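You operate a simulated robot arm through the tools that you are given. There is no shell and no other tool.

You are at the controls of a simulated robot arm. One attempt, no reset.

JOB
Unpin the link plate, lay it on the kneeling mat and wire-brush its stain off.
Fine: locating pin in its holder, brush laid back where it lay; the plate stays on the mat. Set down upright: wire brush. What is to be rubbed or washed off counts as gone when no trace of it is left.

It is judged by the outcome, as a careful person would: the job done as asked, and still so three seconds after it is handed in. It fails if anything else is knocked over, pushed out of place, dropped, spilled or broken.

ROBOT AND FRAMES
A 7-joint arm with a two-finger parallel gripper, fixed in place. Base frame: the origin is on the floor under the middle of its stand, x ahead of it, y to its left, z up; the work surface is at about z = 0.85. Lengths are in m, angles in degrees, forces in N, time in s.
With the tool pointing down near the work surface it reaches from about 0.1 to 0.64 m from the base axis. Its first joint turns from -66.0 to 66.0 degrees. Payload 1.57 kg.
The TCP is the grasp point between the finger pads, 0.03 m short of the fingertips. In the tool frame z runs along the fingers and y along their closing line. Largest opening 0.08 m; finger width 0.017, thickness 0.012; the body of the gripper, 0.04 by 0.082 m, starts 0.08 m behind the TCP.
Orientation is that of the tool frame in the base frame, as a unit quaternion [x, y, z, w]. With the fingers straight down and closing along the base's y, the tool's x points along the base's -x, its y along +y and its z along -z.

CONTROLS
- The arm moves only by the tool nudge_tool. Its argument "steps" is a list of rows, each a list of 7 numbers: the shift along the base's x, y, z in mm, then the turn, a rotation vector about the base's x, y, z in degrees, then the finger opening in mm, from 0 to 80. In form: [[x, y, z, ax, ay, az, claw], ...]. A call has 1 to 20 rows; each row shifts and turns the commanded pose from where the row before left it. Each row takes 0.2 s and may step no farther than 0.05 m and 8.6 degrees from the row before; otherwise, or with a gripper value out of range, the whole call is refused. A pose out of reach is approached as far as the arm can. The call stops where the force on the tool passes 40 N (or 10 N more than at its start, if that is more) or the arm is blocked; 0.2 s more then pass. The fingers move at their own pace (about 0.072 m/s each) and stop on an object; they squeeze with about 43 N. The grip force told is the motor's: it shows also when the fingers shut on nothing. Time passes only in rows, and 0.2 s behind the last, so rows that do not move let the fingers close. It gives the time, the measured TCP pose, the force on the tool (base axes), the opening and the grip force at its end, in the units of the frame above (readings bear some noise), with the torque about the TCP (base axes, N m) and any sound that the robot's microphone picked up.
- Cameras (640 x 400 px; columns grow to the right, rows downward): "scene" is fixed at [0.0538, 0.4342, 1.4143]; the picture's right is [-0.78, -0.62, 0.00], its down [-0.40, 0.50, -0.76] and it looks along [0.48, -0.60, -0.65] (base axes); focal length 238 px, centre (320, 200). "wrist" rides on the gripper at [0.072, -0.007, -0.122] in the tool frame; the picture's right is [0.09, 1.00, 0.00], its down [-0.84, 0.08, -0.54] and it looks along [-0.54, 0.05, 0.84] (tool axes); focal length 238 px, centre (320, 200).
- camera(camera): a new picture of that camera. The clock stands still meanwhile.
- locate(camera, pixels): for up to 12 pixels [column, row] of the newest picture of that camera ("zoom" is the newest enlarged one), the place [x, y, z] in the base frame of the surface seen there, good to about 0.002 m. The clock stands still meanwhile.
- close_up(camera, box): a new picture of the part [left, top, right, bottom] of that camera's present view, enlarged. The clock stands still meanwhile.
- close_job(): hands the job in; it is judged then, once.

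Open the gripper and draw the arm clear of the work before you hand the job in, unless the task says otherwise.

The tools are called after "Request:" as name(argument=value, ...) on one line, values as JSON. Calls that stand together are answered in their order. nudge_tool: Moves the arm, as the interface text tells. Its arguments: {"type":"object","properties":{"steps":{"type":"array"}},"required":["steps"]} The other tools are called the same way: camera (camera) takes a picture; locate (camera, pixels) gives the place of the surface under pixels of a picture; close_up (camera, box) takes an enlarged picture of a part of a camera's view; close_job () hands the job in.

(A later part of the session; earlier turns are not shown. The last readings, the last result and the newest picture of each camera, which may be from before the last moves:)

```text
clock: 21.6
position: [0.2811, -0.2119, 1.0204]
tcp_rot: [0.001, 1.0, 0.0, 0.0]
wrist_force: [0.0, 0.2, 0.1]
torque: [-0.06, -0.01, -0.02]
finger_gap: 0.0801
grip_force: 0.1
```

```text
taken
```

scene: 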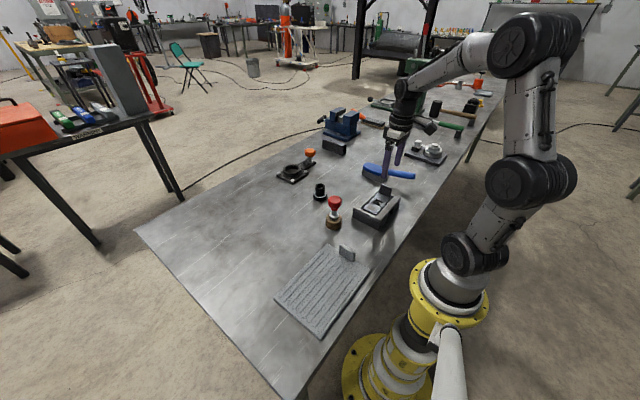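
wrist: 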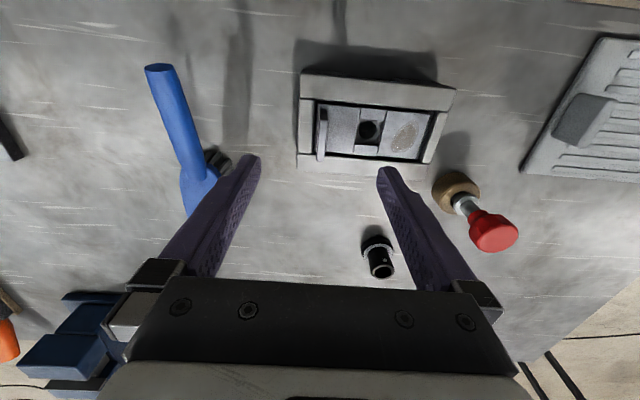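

I zoom on the plate and tab at about (372,130) to measure tab position and the plate's outline.

Request:
close_up(camera="wrist", box=[290, 65, 462, 175])

Request:
locate(camera="zoom", pixels=[[118, 170], [130, 170], [118, 345], [128, 345], [123, 250], [160, 180], [160, 330], [515, 210], [485, 345], [440, 260], [280, 250], [285, 200]])

Request:
close_up(camera="scene", box=[345, 175, 409, 235])

```text
3.64 times, centred on (376, 120) of wrist
```

zoom: 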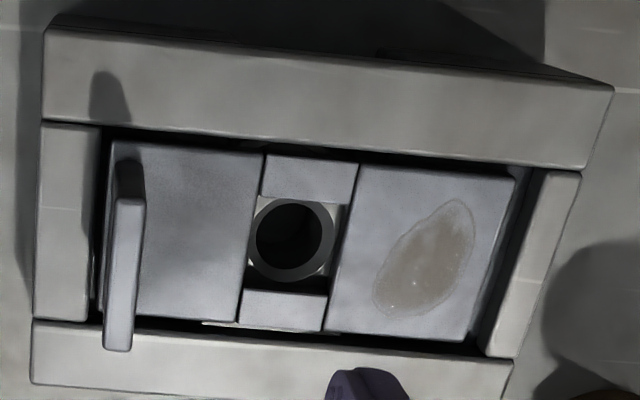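

```text
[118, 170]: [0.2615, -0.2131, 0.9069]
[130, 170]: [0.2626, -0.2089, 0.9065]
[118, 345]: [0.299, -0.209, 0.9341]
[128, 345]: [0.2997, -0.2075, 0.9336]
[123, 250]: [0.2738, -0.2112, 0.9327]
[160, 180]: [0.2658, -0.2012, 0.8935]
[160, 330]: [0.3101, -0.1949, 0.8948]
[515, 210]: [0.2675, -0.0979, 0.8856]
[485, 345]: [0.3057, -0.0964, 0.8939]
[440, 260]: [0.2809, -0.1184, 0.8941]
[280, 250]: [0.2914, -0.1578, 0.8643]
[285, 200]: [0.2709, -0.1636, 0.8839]
```

```text
6.67 times, centred on (377, 205) of scene
```

zoom: 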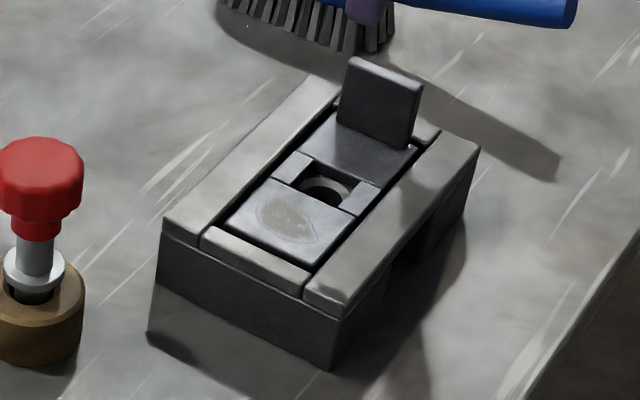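

The tab spans y -0.213…-0.2075, x 0.2615…0.299, top 0.934; plate top 0.894. I descend straddling the tab with tips ending at z≈0.902, above plate and frame.

Request:
nudge_tool(steps=[[-0.5, 1.3, -20, 0, 0, 0, 80], [0, 0, -25, 0, 0, 0, 80], [0, 0, -23, 0, 0, 0, 80], [0, 0, -12, 0, 0, 0, 80], [0, 0, -7, 0, 0, 0, 60], [0, 0, 0, 0, 0, 0, 40]])

Request:
close_up(camera="scene", box=[345, 160, 425, 235])

Request:
camera(camera="wrist")

```text
clock: 23.0
position: [0.28, -0.2098, 0.9316]
tcp_rot: [-0.001, 1.0, 0.0, 0.0]
wrist_force: [0.4, 0.3, 0.7]
torque: [0.01, -0.01, 0.0]
finger_gap: 0.04
grip_force: 0.2
```

```text
5.33 times, centred on (385, 198) of scene
```

zoom: 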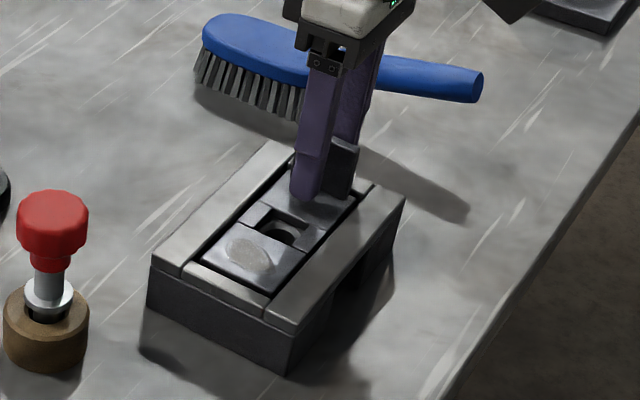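

```text
taken
```

wrist: 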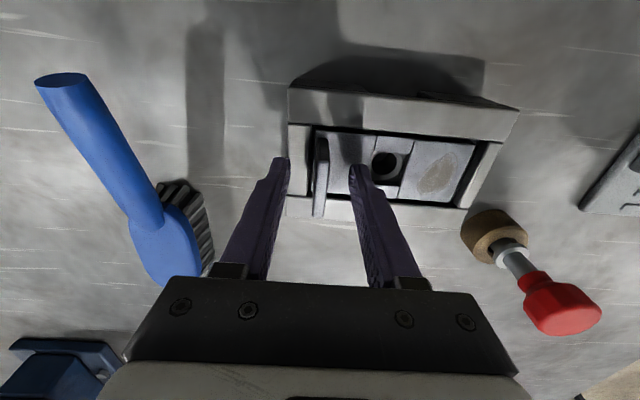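

The tab at (320,180) is centred between the fingertips. I close on it.

Request:
nudge_tool(steps=[[0, 0, 0, 0, 0, 0, 15], [0, 0, 0, 0, 0, 0, 0], [0, 0, 0, 0, 0, 0, 0], [0, 0, 0, 0, 0, 0, 0]])

```text
clock: 24.0
position: [0.2794, -0.2104, 0.933]
tcp_rot: [0.001, 1.0, 0.0, 0.001]
wrist_force: [-0.6, 1.7, 0.8]
torque: [-0.01, -0.02, -0.01]
finger_gap: 0.0078
grip_force: 26.6
```

Opening is 7.8 mm on the tab. I let the grip build and lift a little.

Request:
nudge_tool(steps=[[0, 0, 0, 0, 0, 0, 0], [0, 0, 0, 0, 0, 0, 0], [0, 0, 4, 0, 0, 0, 0], [0, 0, 4, 0, 0, 0, 0]])

Request:
close_up(camera="scene", box=[345, 160, 425, 235])

```text
clock: 25.0
position: [0.2799, -0.2101, 0.9401]
tcp_rot: [0.0, 1.0, -0.001, 0.0]
wrist_force: [-0.3, 0.0, -4.0]
torque: [-0.12, -0.01, 0.03]
finger_gap: 0.0074
grip_force: 26.9
```

```text
5.33 times, centred on (385, 198) of scene
```

zoom: 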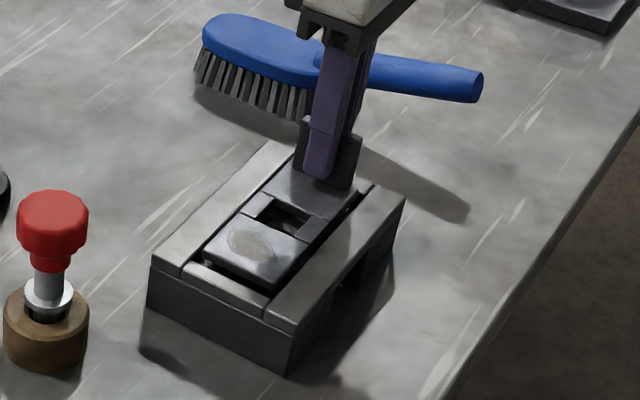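

The plate is lifting level (about 4 N). I continue straight up to clear the fixture.

Request:
nudge_tool(steps=[[0, 0, 5, 0, 0, 0, 0], [0, 0, 6, 0, 0, 0, 0], [0, 0, 8, 0, 0, 0, 0], [0, 0, 10, 0, 0, 0, 0], [0, 0, 12, 0, 0, 0, 0], [0, 0, 15, 0, 0, 0, 0], [0, 0, 15, 0, 0, 0, 0], [0, 0, 0, 0, 0, 0, 0]])

Request:
close_up(camera="scene", box=[335, 130, 425, 235])

Request:
camera(camera="wrist")

```text
clock: 26.8
position: [0.2787, -0.21, 1.0113]
tcp_rot: [0.0, 1.0, 0.0, 0.0]
wrist_force: [-0.2, 0.4, -3.1]
torque: [-0.15, 0.0, 0.03]
finger_gap: 0.0079
grip_force: 26.6
```

```text
3.81 times, centred on (380, 182) of scene
```

zoom: 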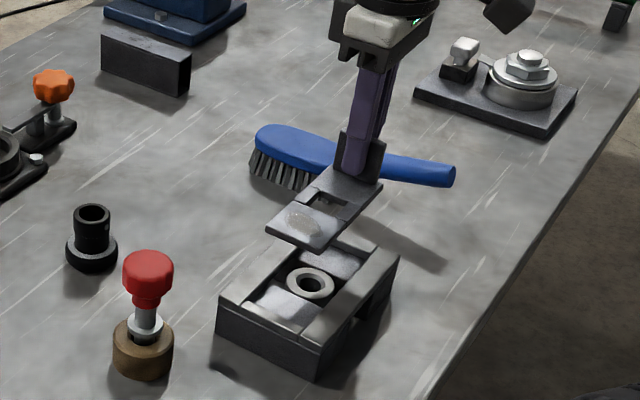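

```text
taken
```

wrist: 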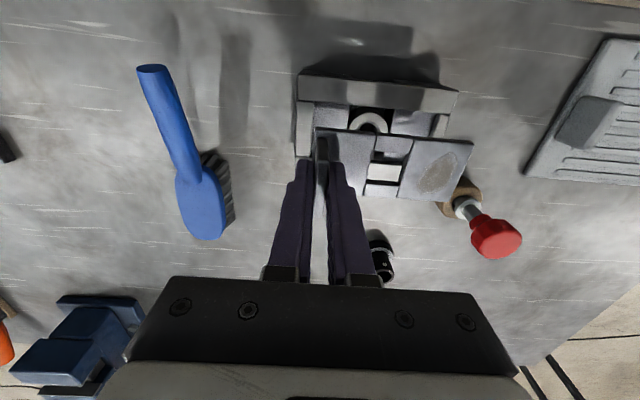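

The plate is clear. I zoom in to gauge its thickness and to measure where its far end and stain are relative to the TCP.

Request:
close_up(camera="scene", box=[350, 155, 400, 205])

Request:
locate(camera="zoom", pixels=[[240, 190], [310, 225], [160, 195], [225, 230], [250, 110], [330, 150], [300, 160], [200, 180], [420, 60], [370, 85]])

Request:
close_up(camera="wrist", box=[290, 120, 490, 220])

Request:
locate(camera="wrist", pixels=[[345, 133], [472, 143], [453, 200], [362, 190], [437, 178], [425, 190], [450, 165], [322, 132], [385, 174], [375, 110], [405, 120]])

```text
8.00 times, centred on (375, 180) of scene
```

zoom: 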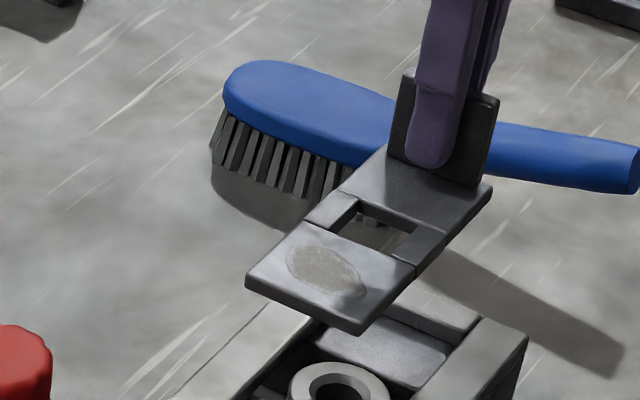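

```text
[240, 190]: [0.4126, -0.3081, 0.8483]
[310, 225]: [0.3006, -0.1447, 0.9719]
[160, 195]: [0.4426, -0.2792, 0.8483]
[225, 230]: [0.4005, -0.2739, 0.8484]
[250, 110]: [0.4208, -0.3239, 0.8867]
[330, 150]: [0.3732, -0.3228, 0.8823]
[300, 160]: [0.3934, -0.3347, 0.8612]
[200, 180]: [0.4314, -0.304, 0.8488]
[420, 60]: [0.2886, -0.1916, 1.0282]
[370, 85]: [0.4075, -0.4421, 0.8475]
```

```text
3.20 times, centred on (390, 170) of wrist
```

zoom: 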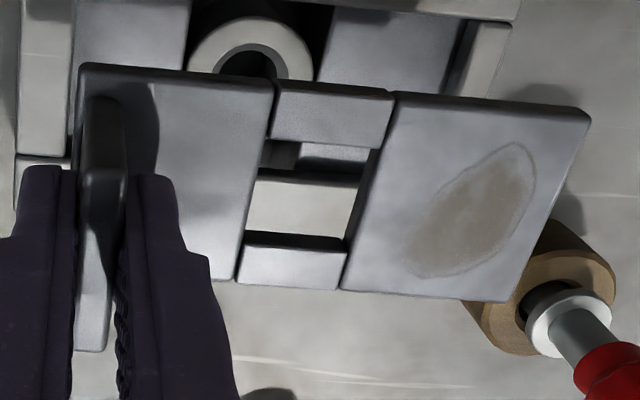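

```text
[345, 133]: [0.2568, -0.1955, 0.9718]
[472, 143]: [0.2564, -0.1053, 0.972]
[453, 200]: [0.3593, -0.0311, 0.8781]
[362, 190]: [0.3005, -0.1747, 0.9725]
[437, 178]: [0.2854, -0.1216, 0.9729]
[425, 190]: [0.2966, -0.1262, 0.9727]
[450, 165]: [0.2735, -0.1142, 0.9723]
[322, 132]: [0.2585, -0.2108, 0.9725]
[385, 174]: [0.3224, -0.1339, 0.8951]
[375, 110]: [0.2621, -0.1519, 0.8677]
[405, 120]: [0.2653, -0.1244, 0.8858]
```

The plate is level, 8–9 mm thick, stain about 90 mm +y and 5 mm +x of the TCP. I raise slightly and carry it over the mat to (0.27, 0.13).

Request:
nudge_tool(steps=[[0, 5, 15, 0, 0, 0, 0], [-0.8, 20, 8, 0, 0, 0, 0], [-0.8, 30, 0, 0, 0, 0, 0], [-0.8, 34, 0, 0, 0, 0, 0], [-0.8, 34, 0, 0, 0, 0, 0], [-0.8, 34, 0, 0, 0, 0, 0], [-0.8, 34, 0, 0, 0, 0, 0], [-0.8, 34, 0, 0, 0, 0, 0], [-0.8, 34, 0, 0, 0, 0, 0], [-0.8, 34, 0, 0, 0, 0, 0], [-0.8, 27, 0, 0, 0, 0, 0], [0, 15, 0, 0, 0, 0, 0], [0, 5, 0, 0, 0, 0, 0], [0, 0, 0, 0, 0, 0, 0]])

Request:
camera(camera="scene")

Request:
camera(camera="wrist")

```text
clock: 29.8
position: [0.2718, 0.1307, 1.0344]
tcp_rot: [0.0, 1.0, 0.0, 0.0]
wrist_force: [0.5, -0.1, -3.7]
torque: [-0.09, -0.02, 0.0]
finger_gap: 0.0076
grip_force: 26.4
```

```text
taken
```

scene: 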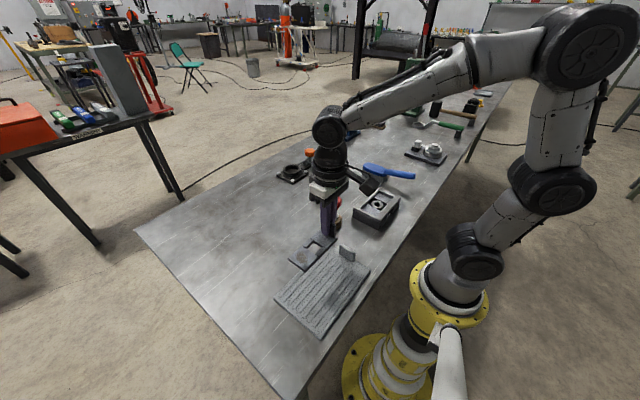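

```text
taken
```

wrist: 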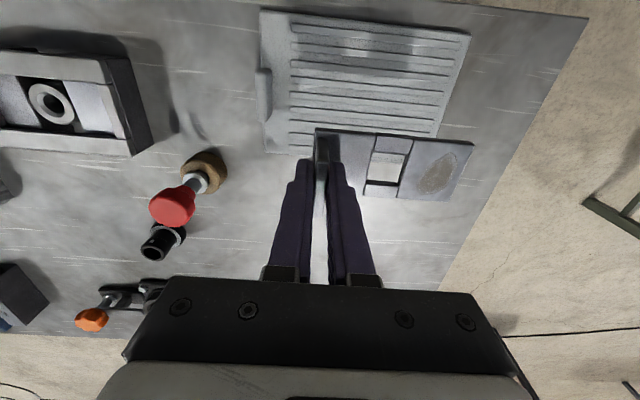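

The plate hovers over the mat. I verify the mat's outline again from here before lowering.

Request:
locate(camera="wrist", pixels=[[262, 14], [466, 38], [440, 125], [270, 148], [310, 152], [262, 90], [268, 115], [270, 72], [465, 145], [440, 175], [470, 150], [449, 195]])

Request:
close_up(camera="scene", box=[270, 190, 390, 345])

```text
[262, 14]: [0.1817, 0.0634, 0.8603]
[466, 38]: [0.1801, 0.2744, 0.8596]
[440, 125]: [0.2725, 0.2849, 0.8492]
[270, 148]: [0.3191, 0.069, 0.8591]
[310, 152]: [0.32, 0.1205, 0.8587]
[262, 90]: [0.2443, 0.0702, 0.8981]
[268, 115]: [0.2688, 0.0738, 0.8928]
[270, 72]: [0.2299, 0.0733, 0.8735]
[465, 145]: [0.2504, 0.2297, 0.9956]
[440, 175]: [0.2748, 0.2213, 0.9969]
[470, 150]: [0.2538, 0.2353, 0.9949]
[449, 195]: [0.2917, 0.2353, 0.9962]
```

```text
2.58 times, centred on (330, 268) of scene
```

zoom: 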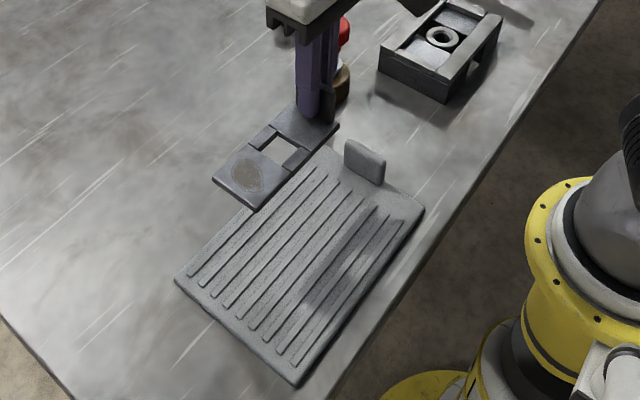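

Mat spans x 0.18–0.32, y 0.063–0.276; the plate (x 0.249–0.297, y 0.124–0.237) will lie wholly on it. I lower to just above contact.

Request:
nudge_tool(steps=[[-0.5, 0, -20, 0, 0, 0, 0], [-0.5, 0, -25, 0, 0, 0, 0], [-0.5, 0, -25, 0, 0, 0, 0], [-0.5, 0, -22, 0, 0, 0, 0], [0, 0, -14, 0, 0, 0, 0], [0, 0, -10, 0, 0, 0, 0], [0, 0, -3, 0, 0, 0, 0]])

Request:
close_up(camera="scene", box=[270, 210, 390, 345])

```text
clock: 31.4
position: [0.2708, 0.13, 0.9164]
tcp_rot: [0.0, 1.0, -0.001, 0.0]
wrist_force: [0.3, 0.4, -3.3]
torque: [-0.16, -0.02, 0.0]
finger_gap: 0.0075
grip_force: 26.5
```

```text
2.96 times, centred on (330, 278) of scene
```

zoom: 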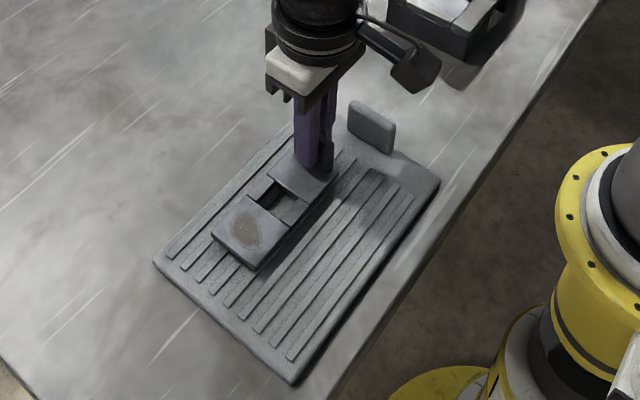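

Plate hovers about 8 mm above the mat. I lower in 1–2 mm steps until the force shows contact.

Request:
nudge_tool(steps=[[0, 0, -2, 0, 0, 0, 0], [0, 0, -2, 0, 0, 0, 0], [0, 0, -1, 0, 0, 0, 0], [0, 0, -1, 0, 0, 0, 0]])

Request:
nudge_tool(steps=[[0, 0, -1, 0, 0, 0, 0], [0, 0, 0, 0, 0, 0, 0]])

```text
clock: 32.4
position: [0.2699, 0.1296, 0.9095]
tcp_rot: [0.0, 1.0, 0.0, 0.0]
wrist_force: [-0.2, -0.2, -4.7]
torque: [-0.16, 0.0, 0.03]
finger_gap: 0.0073
grip_force: 26.6
```

```text
clock: 33.0
position: [0.2701, 0.1295, 0.9093]
tcp_rot: [0.0, 1.0, 0.001, 0.0]
wrist_force: [-0.4, -0.5, -2.0]
torque: [0.01, -0.04, -0.03]
finger_gap: 0.0074
grip_force: 26.7
```

The load is starting to transfer (torque gone to zero). One more millimetre, then release.

Request:
nudge_tool(steps=[[0, 0, -0.7, 0, 0, 0, 0], [0, 0, 0, 0, 0, 0, 0]])

```text
clock: 33.6
position: [0.2711, 0.1306, 0.9091]
tcp_rot: [0.0, 1.0, -0.001, 0.0]
wrist_force: [-2.3, -2.5, 10.4]
torque: [-0.07, 0.42, 0.08]
finger_gap: 0.0075
grip_force: 26.9
```

Contact at 10 N: the plate rests on the mat. I ease by 0.5 mm and open the fingers moderately (30 mm), staying clear of the mat's tab.

Request:
nudge_tool(steps=[[0, 0, 0.5, 0, 0, 0, 0], [0, 0, 0, 0, 0, 0, 14], [0, 0, 0, 0, 0, 0, 30], [0, 0, 0, 0, 0, 0, 30]])

Request:
close_up(camera="scene", box=[270, 210, 390, 345])

Request:
camera(camera="wrist")

```text
clock: 34.6
position: [0.2698, 0.1297, 0.9091]
tcp_rot: [0.0, 1.0, 0.0, 0.0]
wrist_force: [0.2, 0.4, -0.4]
torque: [-0.05, 0.01, 0.0]
finger_gap: 0.0299
grip_force: 0.0
```

```text
2.96 times, centred on (330, 278) of scene
```

zoom: 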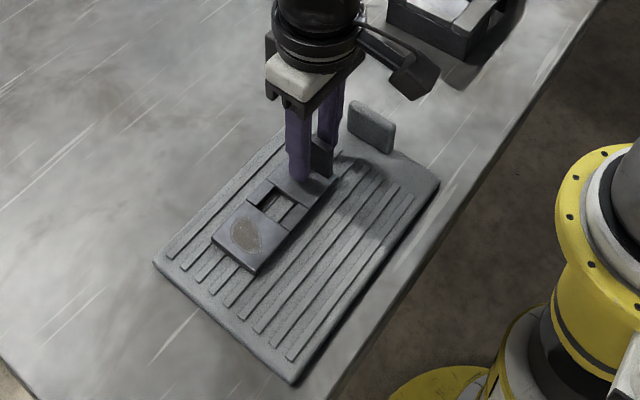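

```text
taken
```

wrist: 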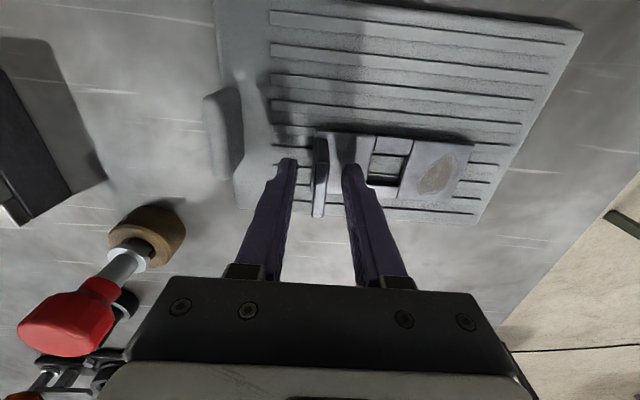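

The plate lies flat on the mat. I raise clear and back off to view and measure the stain.

Request:
nudge_tool(steps=[[0, 0, 20, 0, 0, 0, 30], [0, 0, 30, 0, 0, 0, 30], [0, 0, 40, 0, 0, 0, 40], [0, 0, 40, 0, 0, 0, 60], [0, 10, 20, 0, 0, 0, 80]])

Request:
close_up(camera="scene", box=[310, 245, 370, 305])

Request:
camera(camera="wrist")

```text
clock: 35.8
position: [0.27, 0.1407, 1.0598]
tcp_rot: [0.0, 1.0, 0.0, 0.0]
wrist_force: [0.3, -0.9, -0.9]
torque: [0.03, -0.01, 0.0]
finger_gap: 0.08
grip_force: 0.1
```

```text
6.67 times, centred on (340, 275) of scene
```

zoom: 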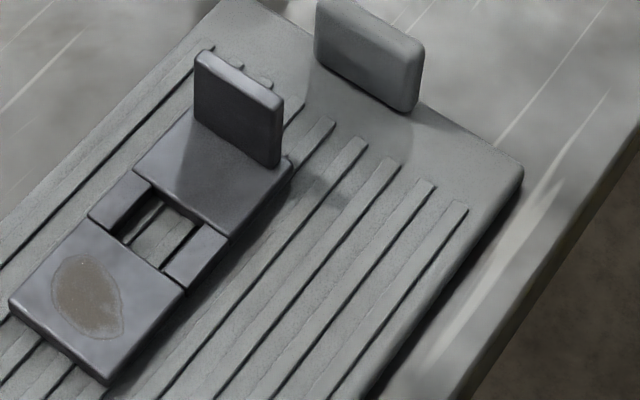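

```text
taken
```

wrist: 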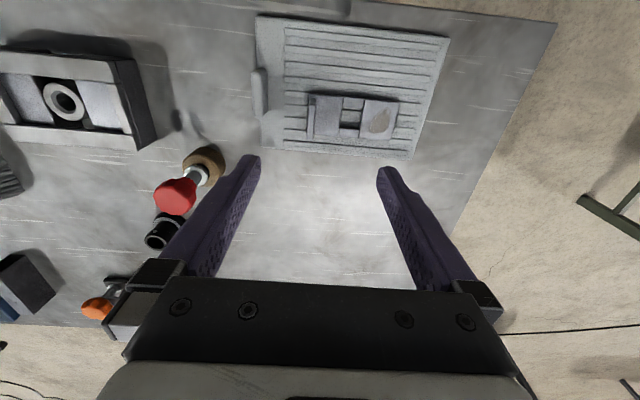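

The plate is flat on the mat. I zoom on the stain for its extents.

Request:
close_up(camera="wrist", box=[300, 85, 404, 150])

Request:
locate(camera="zoom", pixels=[[540, 130], [430, 285], [480, 210], [455, 200], [540, 200], [370, 90], [595, 105], [560, 330], [40, 60], [60, 320], [30, 330], [60, 100]])

```text
6.15 times, centred on (352, 118) of wrist
```

zoom: 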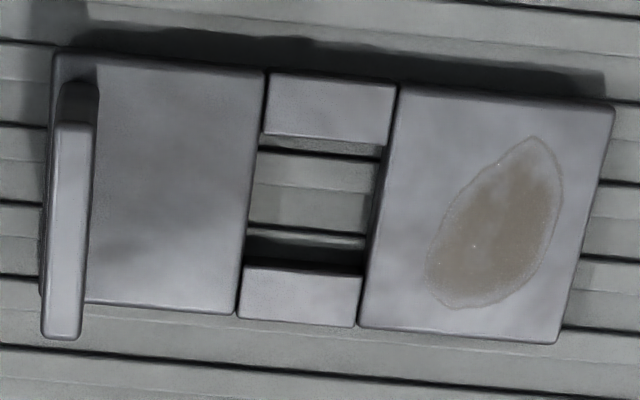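

```text
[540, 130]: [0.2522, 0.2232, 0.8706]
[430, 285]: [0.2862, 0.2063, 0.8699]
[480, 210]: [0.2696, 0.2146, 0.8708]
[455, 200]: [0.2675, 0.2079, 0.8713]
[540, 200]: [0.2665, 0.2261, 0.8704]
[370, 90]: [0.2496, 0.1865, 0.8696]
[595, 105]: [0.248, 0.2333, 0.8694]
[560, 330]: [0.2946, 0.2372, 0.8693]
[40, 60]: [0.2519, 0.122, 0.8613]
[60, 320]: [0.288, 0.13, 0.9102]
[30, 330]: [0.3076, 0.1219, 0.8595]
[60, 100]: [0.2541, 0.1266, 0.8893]
```

Stain spans x 0.253–0.290, y 0.203–0.231, centre (0.270,0.217), plate top z≈0.870. Next I fly over to the brush to measure it.

Request:
nudge_tool(steps=[[0, -20, 20, 0, 0, 0, 80], [0, -40, 10, 0, 0, 0, 80], [-1, -45, 0, 0, 0, 0, 80], [-1, -45, 0, 0, 0, 0, 80], [-1, -45, 0, 0, 0, 0, 80], [-1, -45, 0, 0, 0, 0, 80], [-1, -45, 0, 0, 0, 0, 80], [-1, -45, 0, 0, 0, 0, 80], [-1, -45, 0, 0, 0, 0, 80], [-1, -45, 0, 0, 0, 0, 80], [-1, -40, 0, 0, 0, 0, 80], [-1, -20, 0, 0, 0, 0, 80]])

Request:
camera(camera="wrist")

Request:
camera(camera="scene")

```text
clock: 38.4
position: [0.2598, -0.3416, 1.0889]
tcp_rot: [0.001, 1.0, -0.001, 0.001]
wrist_force: [-0.5, -0.6, -0.5]
torque: [-0.04, -0.01, 0.04]
finger_gap: 0.0801
grip_force: 0.0
```

```text
taken
```

wrist: 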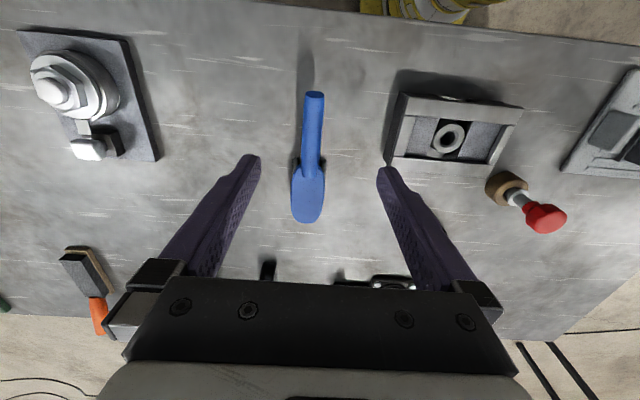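

```text
taken
```

scene: 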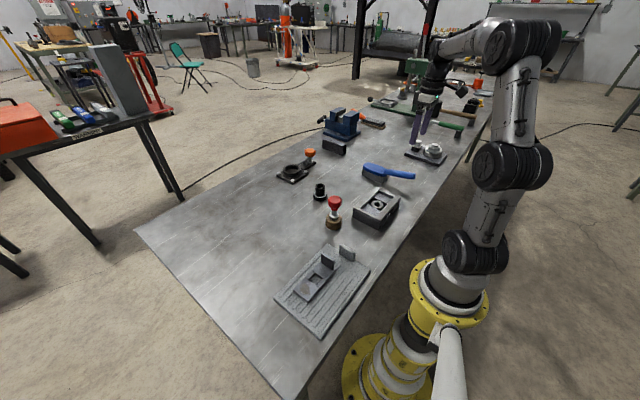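

Before taking the blue brush I check the orange-handled tool at about (85,280), to be sure which one is the wire brush.

Request:
close_up(camera="wrist", box=[40, 230, 130, 350])

Request:
close_up(camera="scene", box=[335, 95, 400, 150])

Request:
locate(camera="wrist", pixels=[[80, 270], [98, 315], [60, 250], [314, 96], [308, 150], [307, 210], [309, 180], [304, 96], [323, 96], [301, 150], [318, 150], [294, 190]])

Request:
close_up(camera="wrist", box=[270, 80, 350, 230])

Request:
close_up(camera="scene", box=[355, 150, 423, 195])

```text
3.33 times, centred on (85, 290) of wrist
```

zoom: 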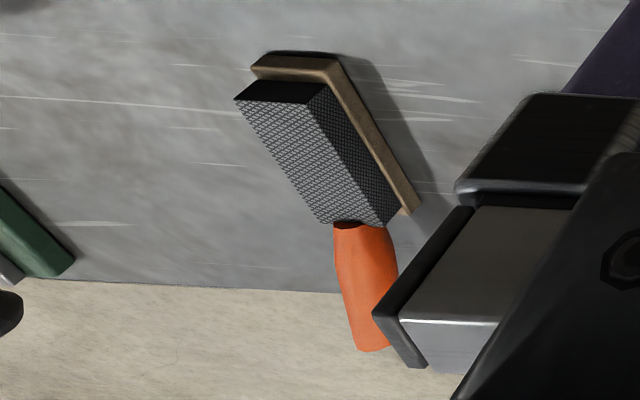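

```text
7.27 times, centred on (368, 122) of scene
```

zoom: 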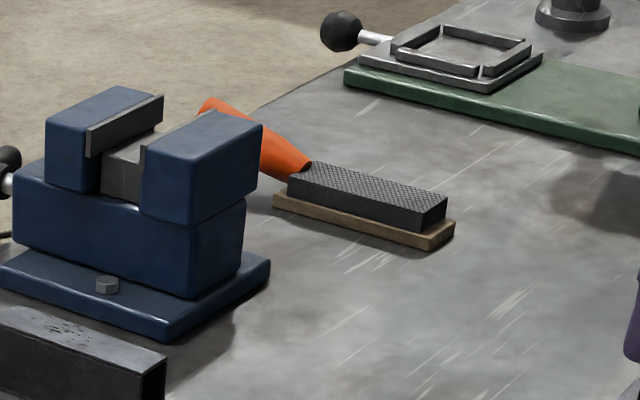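

```text
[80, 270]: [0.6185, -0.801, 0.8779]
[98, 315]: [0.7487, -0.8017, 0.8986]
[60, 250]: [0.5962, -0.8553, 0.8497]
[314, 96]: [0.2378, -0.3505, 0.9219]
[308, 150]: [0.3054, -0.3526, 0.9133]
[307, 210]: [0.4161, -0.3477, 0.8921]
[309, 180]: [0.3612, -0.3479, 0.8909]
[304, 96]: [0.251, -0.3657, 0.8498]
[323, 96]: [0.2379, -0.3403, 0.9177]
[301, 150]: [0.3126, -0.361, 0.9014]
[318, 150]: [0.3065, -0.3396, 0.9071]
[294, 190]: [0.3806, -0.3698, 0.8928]
```

```text
2.67 times, centred on (310, 155) of wrist
```

zoom: 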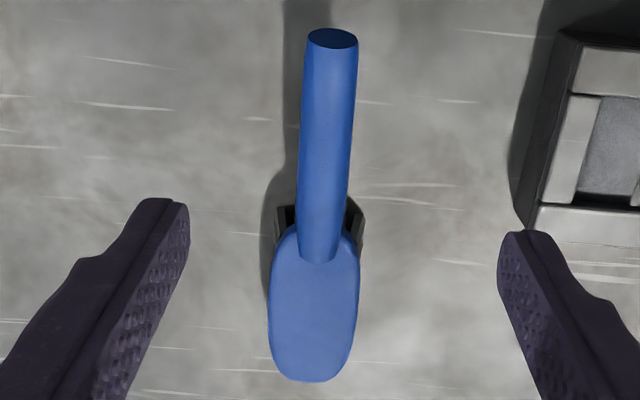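

```text
8.89 times, centred on (389, 172) of scene
```

zoom: 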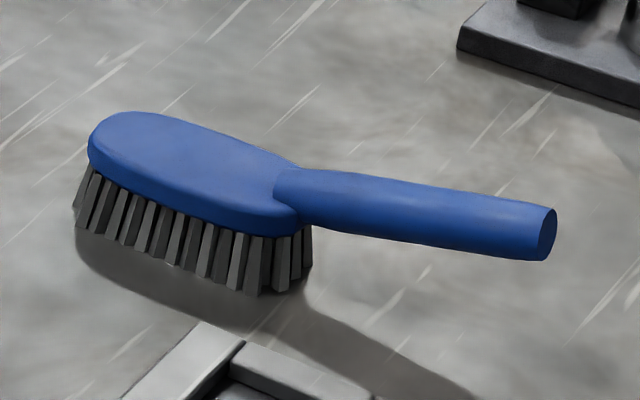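

The orange tool lies at radius ≈1 m, out of reach; the blue brush with wire tufts at (0.39,-0.348) is the one. I move over its handle at (0.31,-0.3505), aiming for grip height ≈0.903.

Request:
nudge_tool(steps=[[25, -4.5, -20, 0, 0, 0, 80], [25, -4.5, -30, 0, 0, 0, 80], [0, 0, -40, 0, 0, 0, 80], [0, 0, -30, 0, 0, 0, 80], [0, 0, 0, 0, 0, 0, 80]])

Request:
camera(camera="wrist")

Request:
locate(camera="wrist", pixels=[[310, 80], [300, 110], [310, 110], [318, 110], [320, 140], [308, 140], [318, 160], [315, 190], [300, 150], [336, 150]])

```text
clock: 39.6
position: [0.31, -0.3497, 0.9695]
tcp_rot: [0.001, 1.0, 0.001, 0.0]
wrist_force: [-0.5, 0.4, -0.3]
torque: [0.02, 0.01, 0.01]
finger_gap: 0.08
grip_force: 0.0
```

```text
taken
```

wrist: 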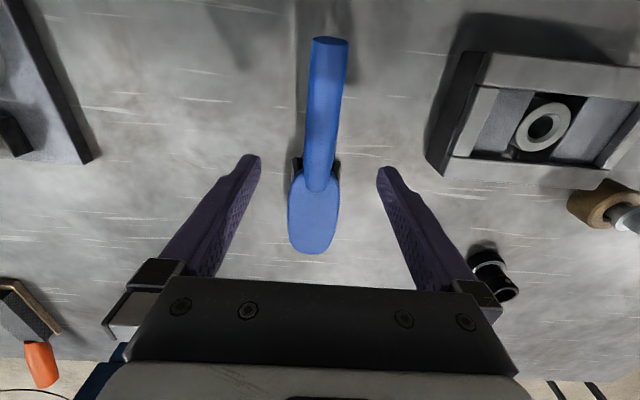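

```text
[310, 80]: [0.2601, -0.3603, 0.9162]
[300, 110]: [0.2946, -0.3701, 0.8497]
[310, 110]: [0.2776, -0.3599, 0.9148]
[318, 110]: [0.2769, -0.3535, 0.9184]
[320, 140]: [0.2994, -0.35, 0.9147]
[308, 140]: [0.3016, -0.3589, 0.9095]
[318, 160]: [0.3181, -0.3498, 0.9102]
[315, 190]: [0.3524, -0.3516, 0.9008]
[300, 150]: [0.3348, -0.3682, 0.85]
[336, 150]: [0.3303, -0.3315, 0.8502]
```

The handle axis is centred between the fingers (y≈-0.3495) with top z≈0.912 at x=0.31. I descend to z≈0.902.

Request:
nudge_tool(steps=[[0, 0, -25, 0, 0, 0, 80], [0, 0, -22, 0, 0, 0, 80], [0, 0, -14, 0, 0, 0, 80], [0, 0, -6.5, 0, 0, 0, 80], [0, 0, 0, 0, 0, 0, 60]])

Request:
camera(camera="wrist")

Request:
close_up(camera="scene", box=[355, 140, 423, 195])

```text
clock: 40.8
position: [0.3103, -0.3501, 0.8999]
tcp_rot: [0.0, 1.0, -0.001, 0.0]
wrist_force: [0.1, 0.4, 0.0]
torque: [0.0, -0.01, 0.0]
finger_gap: 0.06
grip_force: 0.0
```

```text
taken
```

wrist: 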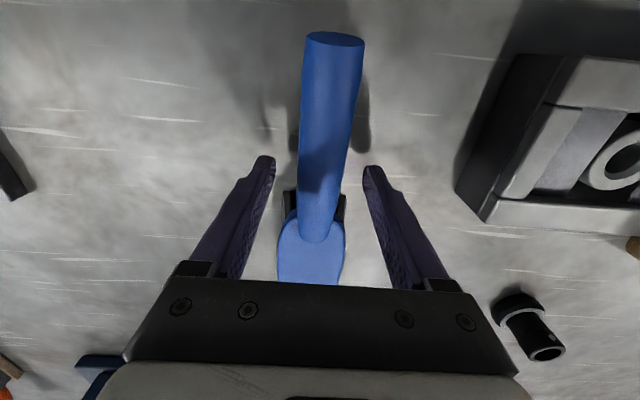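

```text
7.27 times, centred on (389, 168) of scene
```

zoom: 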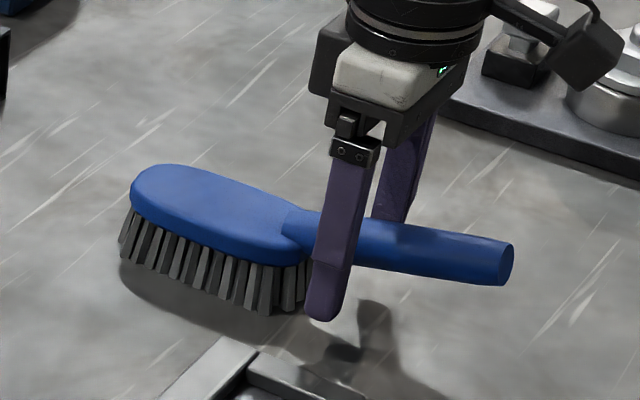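

The handle is centred; I check where the bristles start relative to the finger width before closing.

Request:
locate(camera="wrist", pixels=[[287, 205], [342, 202], [286, 195], [343, 197], [320, 192], [320, 240], [320, 270], [310, 230]])

Request:
close_up(camera="wrist", box=[240, 140, 400, 290])

```text
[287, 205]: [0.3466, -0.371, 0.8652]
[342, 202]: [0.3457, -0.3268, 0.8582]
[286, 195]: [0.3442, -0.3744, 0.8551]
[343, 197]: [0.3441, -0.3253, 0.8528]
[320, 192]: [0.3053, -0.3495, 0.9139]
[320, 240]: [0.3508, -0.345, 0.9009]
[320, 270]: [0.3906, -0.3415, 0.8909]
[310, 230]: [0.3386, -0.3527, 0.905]
```

```text
2.67 times, centred on (320, 215) of wrist
```

zoom: 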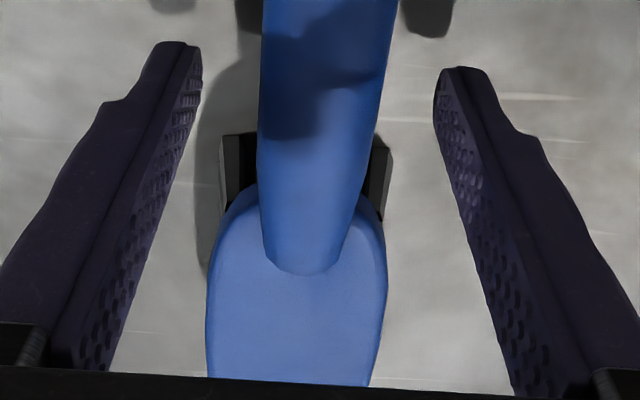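

Bristles begin at x≈0.344, so I can move 8 mm toward the head for less leverage, then close.

Request:
nudge_tool(steps=[[8, 0, 0, 0, 0, 0, 60], [0, 0, 0, 0, 0, 0, 30], [0, 0, 0, 0, 0, 0, 0], [0, 0, 0, 0, 0, 0, 0], [0, 0, 0, 0, 0, 0, 0]])

Request:
camera(camera="wrist")

Request:
close_up(camera="scene", box=[355, 140, 423, 195])

```text
clock: 42.0
position: [0.3183, -0.3481, 0.9008]
tcp_rot: [0.0, 1.0, 0.0, 0.0]
wrist_force: [1.2, -0.1, 0.4]
torque: [-0.02, 0.03, -0.04]
finger_gap: 0.0277
grip_force: 37.5
```

```text
taken
```

wrist: 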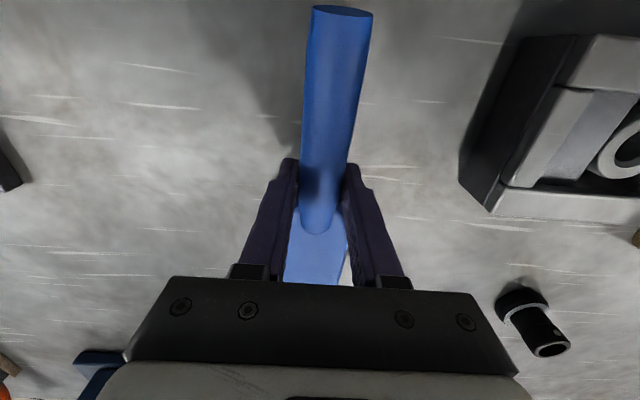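

```text
7.27 times, centred on (389, 168) of scene
```

zoom: 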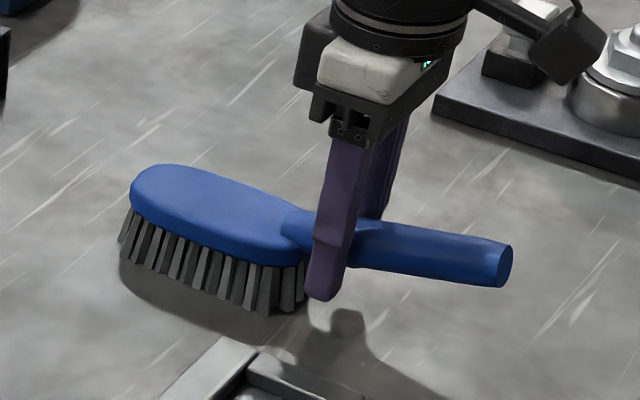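

The handle is gripped (27.7 mm, 37.5 N) at TCP (0.318,-0.349,0.901) — the pose I'll return it to. I lift slowly and check it doesn't droop.

Request:
nudge_tool(steps=[[0, 0, 0, 0, 0, 0, 0], [0, 0, 5, 0, 0, 0, 0], [0, 0, 10, 0, 0, 0, 0], [0, 0, 15, 0, 0, 0, 0], [0, 0, 20, 0, 0, 0, 0], [0, 0, 20, 0, 0, 0, 0], [0, 0, 0, 0, 0, 0, 0]])

Request:
close_up(camera="scene", box=[350, 110, 430, 195])

Request:
camera(camera="wrist")

```text
clock: 43.6
position: [0.3179, -0.3485, 0.9711]
tcp_rot: [0.001, 1.0, 0.0, 0.0]
wrist_force: [-1.3, 0.0, -1.8]
torque: [-0.03, 0.1, 0.02]
finger_gap: 0.0276
grip_force: 37.9
```

```text
4.71 times, centred on (390, 152) of scene
```

zoom: 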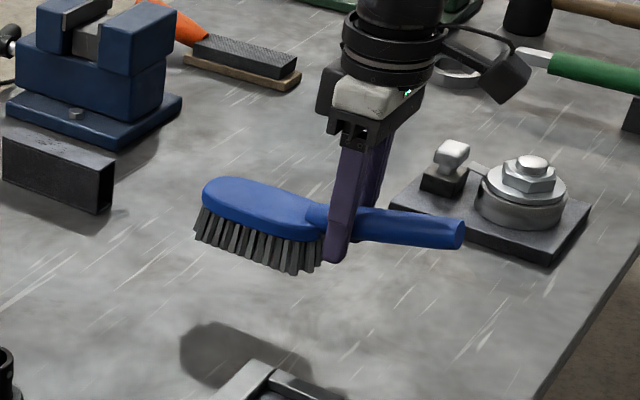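

```text
taken
```

wrist: 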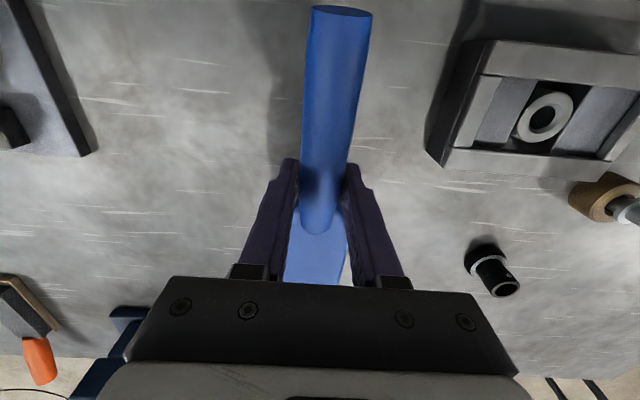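

The brush holds level. I raise to z≈1.04 and carry it, same orientation, to above the stain (TCP ≈ (0.198,0.217), head 72 mm ahead).

Request:
nudge_tool(steps=[[0, 0, 25, 0, 0, 0, 0], [0, 10, 25, 0, 0, 0, 0], [-4, 25, 20, 0, 0, 0, 0], [-8, 36, 0, 0, 0, 0, 0], [-9, 38, 0, 0, 0, 0, 0], [-9, 40, 0, 0, 0, 0, 0], [-9, 40, 0, 0, 0, 0, 0], [-9, 40, 0, 0, 0, 0, 0], [-9, 40, 0, 0, 0, 0, 0], [-9, 40, 0, 0, 0, 0, 0], [-9, 40, 0, 0, 0, 0, 0], [-9, 40, 0, 0, 0, 0, 0], [-9, 40, 0, 0, 0, 0, 0], [-9, 40, 0, 0, 0, 0, 0], [-9, 40, 0, 0, 0, 0, 0], [-9, 36, 0, 0, 0, 0, 0], [0, 18, 0, 0, 0, 0, 0], [0, 2.5, 0, 0, 0, 0, 0], [0, 0, 0, 0, 0, 0, 0]])

Request:
camera(camera="scene")

Request:
camera(camera="wrist")

```text
clock: 47.6
position: [0.1973, 0.2162, 1.0408]
tcp_rot: [0.0, 1.0, 0.0, 0.001]
wrist_force: [-0.5, 0.2, -2.5]
torque: [-0.03, 0.11, -0.02]
finger_gap: 0.0275
grip_force: 38.0
```

```text
taken
```

scene: 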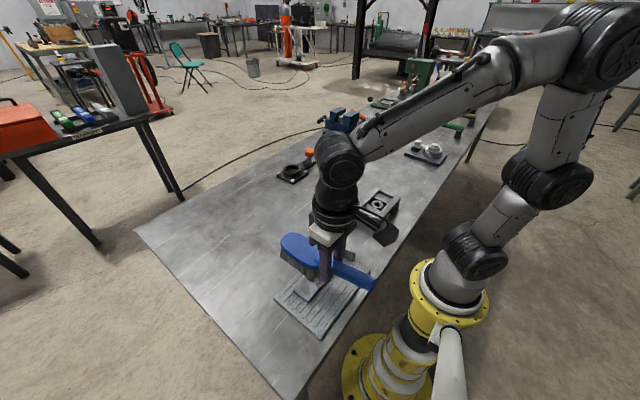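

```text
taken
```

wrist: 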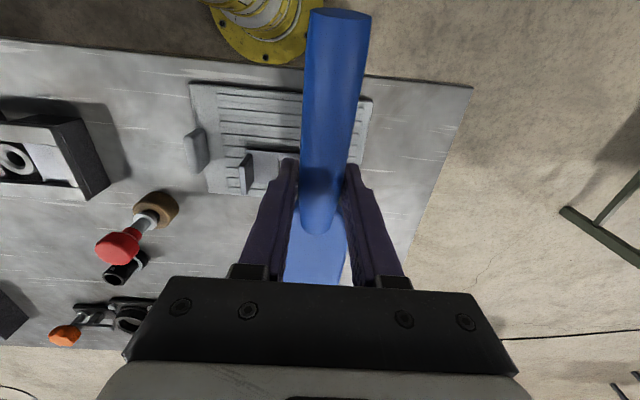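

The head is above the plate. I zoom in the scene view and locate the head to refine the offset before lowering.

Request:
close_up(camera="scene", box=[265, 215, 385, 315])

Request:
locate(camera="scene", pixels=[[284, 240], [292, 240], [300, 250], [310, 258], [300, 262], [285, 250], [296, 272], [312, 275], [283, 256], [370, 284]])

```text
4.00 times, centred on (325, 265) of scene
```

zoom: 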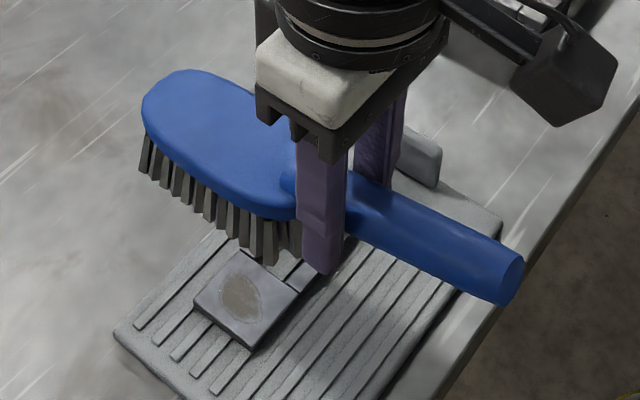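

```text
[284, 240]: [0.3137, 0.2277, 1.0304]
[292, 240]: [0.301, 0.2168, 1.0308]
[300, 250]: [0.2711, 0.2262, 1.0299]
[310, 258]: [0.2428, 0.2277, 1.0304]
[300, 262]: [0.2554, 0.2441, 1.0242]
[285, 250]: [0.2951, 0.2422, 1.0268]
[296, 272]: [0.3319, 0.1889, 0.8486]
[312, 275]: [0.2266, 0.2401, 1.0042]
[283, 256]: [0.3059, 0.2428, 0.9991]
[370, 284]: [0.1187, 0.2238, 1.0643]
```

Head spans x ≈0.225–0.32 centred on the stain. I lower to a few mm above the plate (TCP 0.928).

Request:
nudge_tool(steps=[[0, 0, -30, 0, 0, 0, 0], [0, 0, -35, 0, 0, 0, 0], [0, 0, -25, 0, 0, 0, 0], [0, 0, -15, 0, 0, 0, 0], [0, 0, -8, 0, 0, 0, 0], [0, 0, 0, 0, 0, 0, 0]])

Request:
close_up(camera="scene", box=[265, 225, 385, 325])

```text
clock: 49.0
position: [0.1972, 0.2161, 0.9277]
tcp_rot: [0.0, 1.0, 0.0, 0.001]
wrist_force: [-0.5, -1.1, -2.8]
torque: [-0.01, 0.13, 0.0]
finger_gap: 0.0273
grip_force: 37.8
```

```text
4.00 times, centred on (325, 275) of scene
```

zoom: 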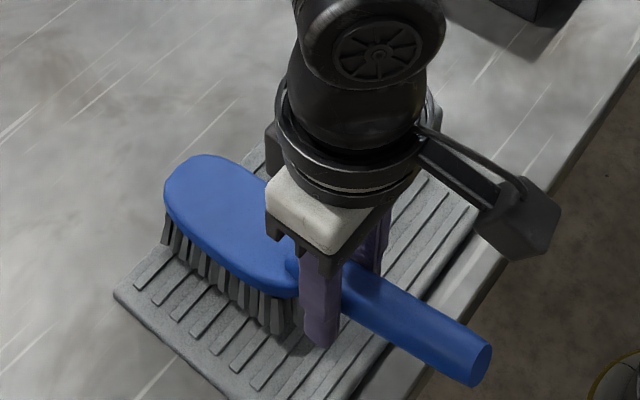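

The brush hovers over the plate. I step down 2 mm at a time to find contact.

Request:
nudge_tool(steps=[[0, 0, -2, 0, 0, 0, 0], [0, 0, -2, 0, 0, 0, 0]])

Request:
nudge_tool(steps=[[0, 0, -1.5, 0, 0, 0, 0], [0, 0, 0, 0, 0, 0, 0]])

```text
clock: 49.6
position: [0.1965, 0.2155, 0.9242]
tcp_rot: [0.0, 1.0, 0.0, 0.0]
wrist_force: [0.4, -0.4, -1.8]
torque: [0.0, 0.13, 0.01]
finger_gap: 0.0275
grip_force: 38.2
```

```text
clock: 50.2
position: [0.1973, 0.2164, 0.9226]
tcp_rot: [0.0, 1.0, 0.0, -0.001]
wrist_force: [-0.2, 0.1, -1.4]
torque: [-0.02, 0.12, -0.01]
finger_gap: 0.0274
grip_force: 37.8
```

Request:
nudge_tool(steps=[[0, 0, -1, 0, 0, 0, 0], [0, 0, 0, 0, 0, 0, 0]])

Request:
nudge_tool(steps=[[0, 0, -1, 0, 0, 0, 0], [0, 0, 0, 0, 0, 0, 0]])

```text
clock: 50.8
position: [0.1967, 0.217, 0.9221]
tcp_rot: [0.001, 1.0, 0.001, 0.0]
wrist_force: [0.3, 0.8, -0.8]
torque: [-0.02, 0.17, 0.04]
finger_gap: 0.0275
grip_force: 37.8
```

```text
clock: 51.4
position: [0.1987, 0.2168, 0.9216]
tcp_rot: [-0.001, 1.0, 0.001, 0.0]
wrist_force: [-2.4, 0.0, 7.6]
torque: [-0.22, -0.62, -0.1]
finger_gap: 0.0275
grip_force: 38.2
```

Contact reached at TCP 0.9216 with ~9 N. I ease 0.4 mm and begin gentle rubbing strokes along x and y.

Request:
nudge_tool(steps=[[0, 0, -0.0, 0, 0, 0, 0], [8, 0, 0.4, 0, 0, 0, 0], [-8, 0, 0, 0, 0, 0, 0], [-8, 0, 0, 0, 0, 0, 0], [8, 0, 0, 0, 0, 0, 0]])

Request:
close_up(camera="scene", box=[265, 225, 385, 325])

```text
clock: 52.6
position: [0.1962, 0.2161, 0.9214]
tcp_rot: [0.0, 1.0, 0.0, 0.0]
wrist_force: [-1.5, 0.5, 1.9]
torque: [0.08, -0.2, 0.06]
finger_gap: 0.0274
grip_force: 37.8
```

```text
4.00 times, centred on (325, 275) of scene
```

zoom: 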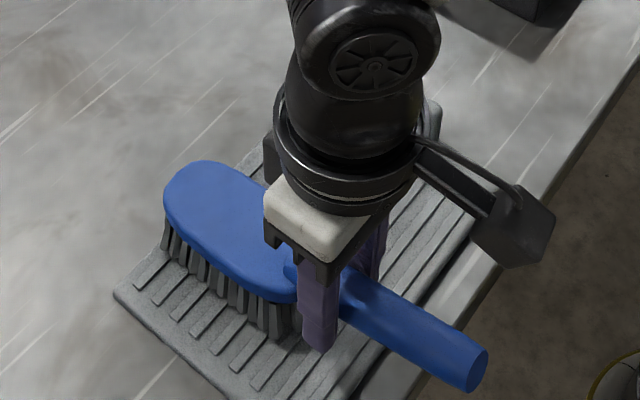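

Light pressure (~4 N) is holding. I rub with longer strokes across the stain.

Request:
nudge_tool(steps=[[12, 0, 0, 0, 0, 0, 0], [-12, 0, 0, 0, 0, 0, 0], [-12, 0, 0, 0, 0, 0, 0], [12, 4, 0, 0, 0, 0, 0], [12, 0, 0, 0, 0, 0, 0], [-12, 4, 0, 0, 0, 0, 0], [-12, 0, 0, 0, 0, 0, 0], [12, -4, 0, 0, 0, 0, 0], [12, -4, 0, 0, 0, 0, 0], [-12, -4, 0, 0, 0, 0, 0], [-12, -4, 0, 0, 0, 0, 0], [12, 0, 0, 0, 0, 0, 0], [12, 0, 0, 0, 0, 0, 0], [-12, 4, 0, 0, 0, 0, 0], [-12, 4, 0, 0, 0, 0, 0], [12, 0, 0, 0, 0, 0, 0]])

Request:
close_up(camera="scene", box=[265, 225, 385, 325])

```text
clock: 56.0
position: [0.1981, 0.2166, 0.9217]
tcp_rot: [0.0, 1.0, 0.0, 0.0]
wrist_force: [0.1, 0.8, -1.3]
torque: [0.05, 0.05, 0.03]
finger_gap: 0.0274
grip_force: 37.8
```

```text
4.00 times, centred on (325, 275) of scene
```

zoom: 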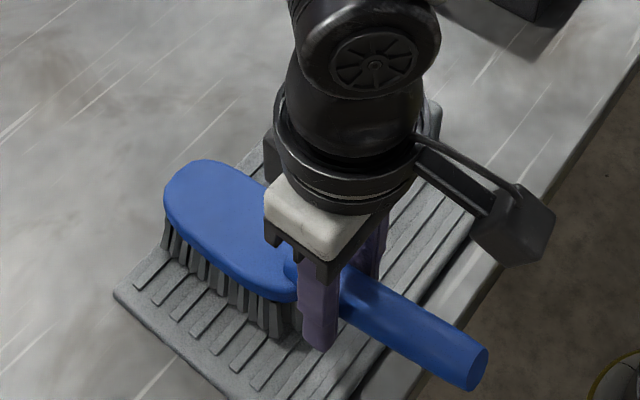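

I lift the brush to 1.04 to look at the stain.

Request:
nudge_tool(steps=[[0, 0, 20, 0, 0, 0, 0], [0, 0, 45, 0, 0, 0, 0], [0, 0, 45, 0, 0, 0, 0], [0, 0, 10, 0, 0, 0, 0]])

Request:
close_up(camera="scene", box=[290, 260, 370, 325])

```text
clock: 57.0
position: [0.1968, 0.2168, 1.0418]
tcp_rot: [0.0, 1.0, -0.001, -0.001]
wrist_force: [0.4, 0.1, -1.7]
torque: [-0.05, 0.14, -0.01]
finger_gap: 0.0278
grip_force: 37.4
```

```text
6.15 times, centred on (330, 292) of scene
```

zoom: 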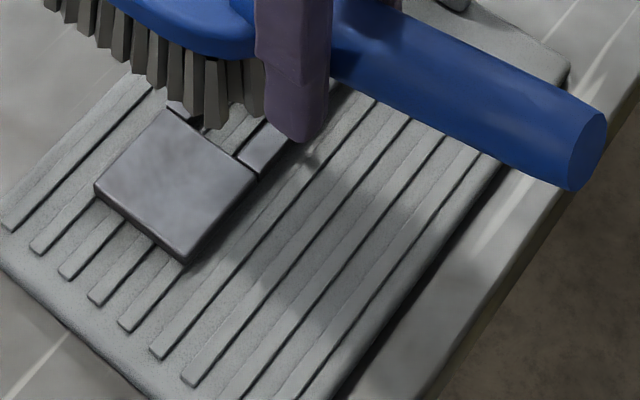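

The stain seems gone. I zoom in tighter to check for any faint trace.

Request:
close_up(camera="scene", box=[298, 268, 328, 296])

```text
14.29 times, centred on (313, 282) of scene
```

zoom: 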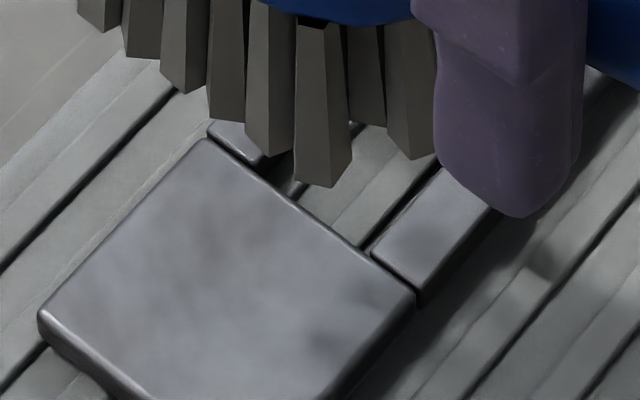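

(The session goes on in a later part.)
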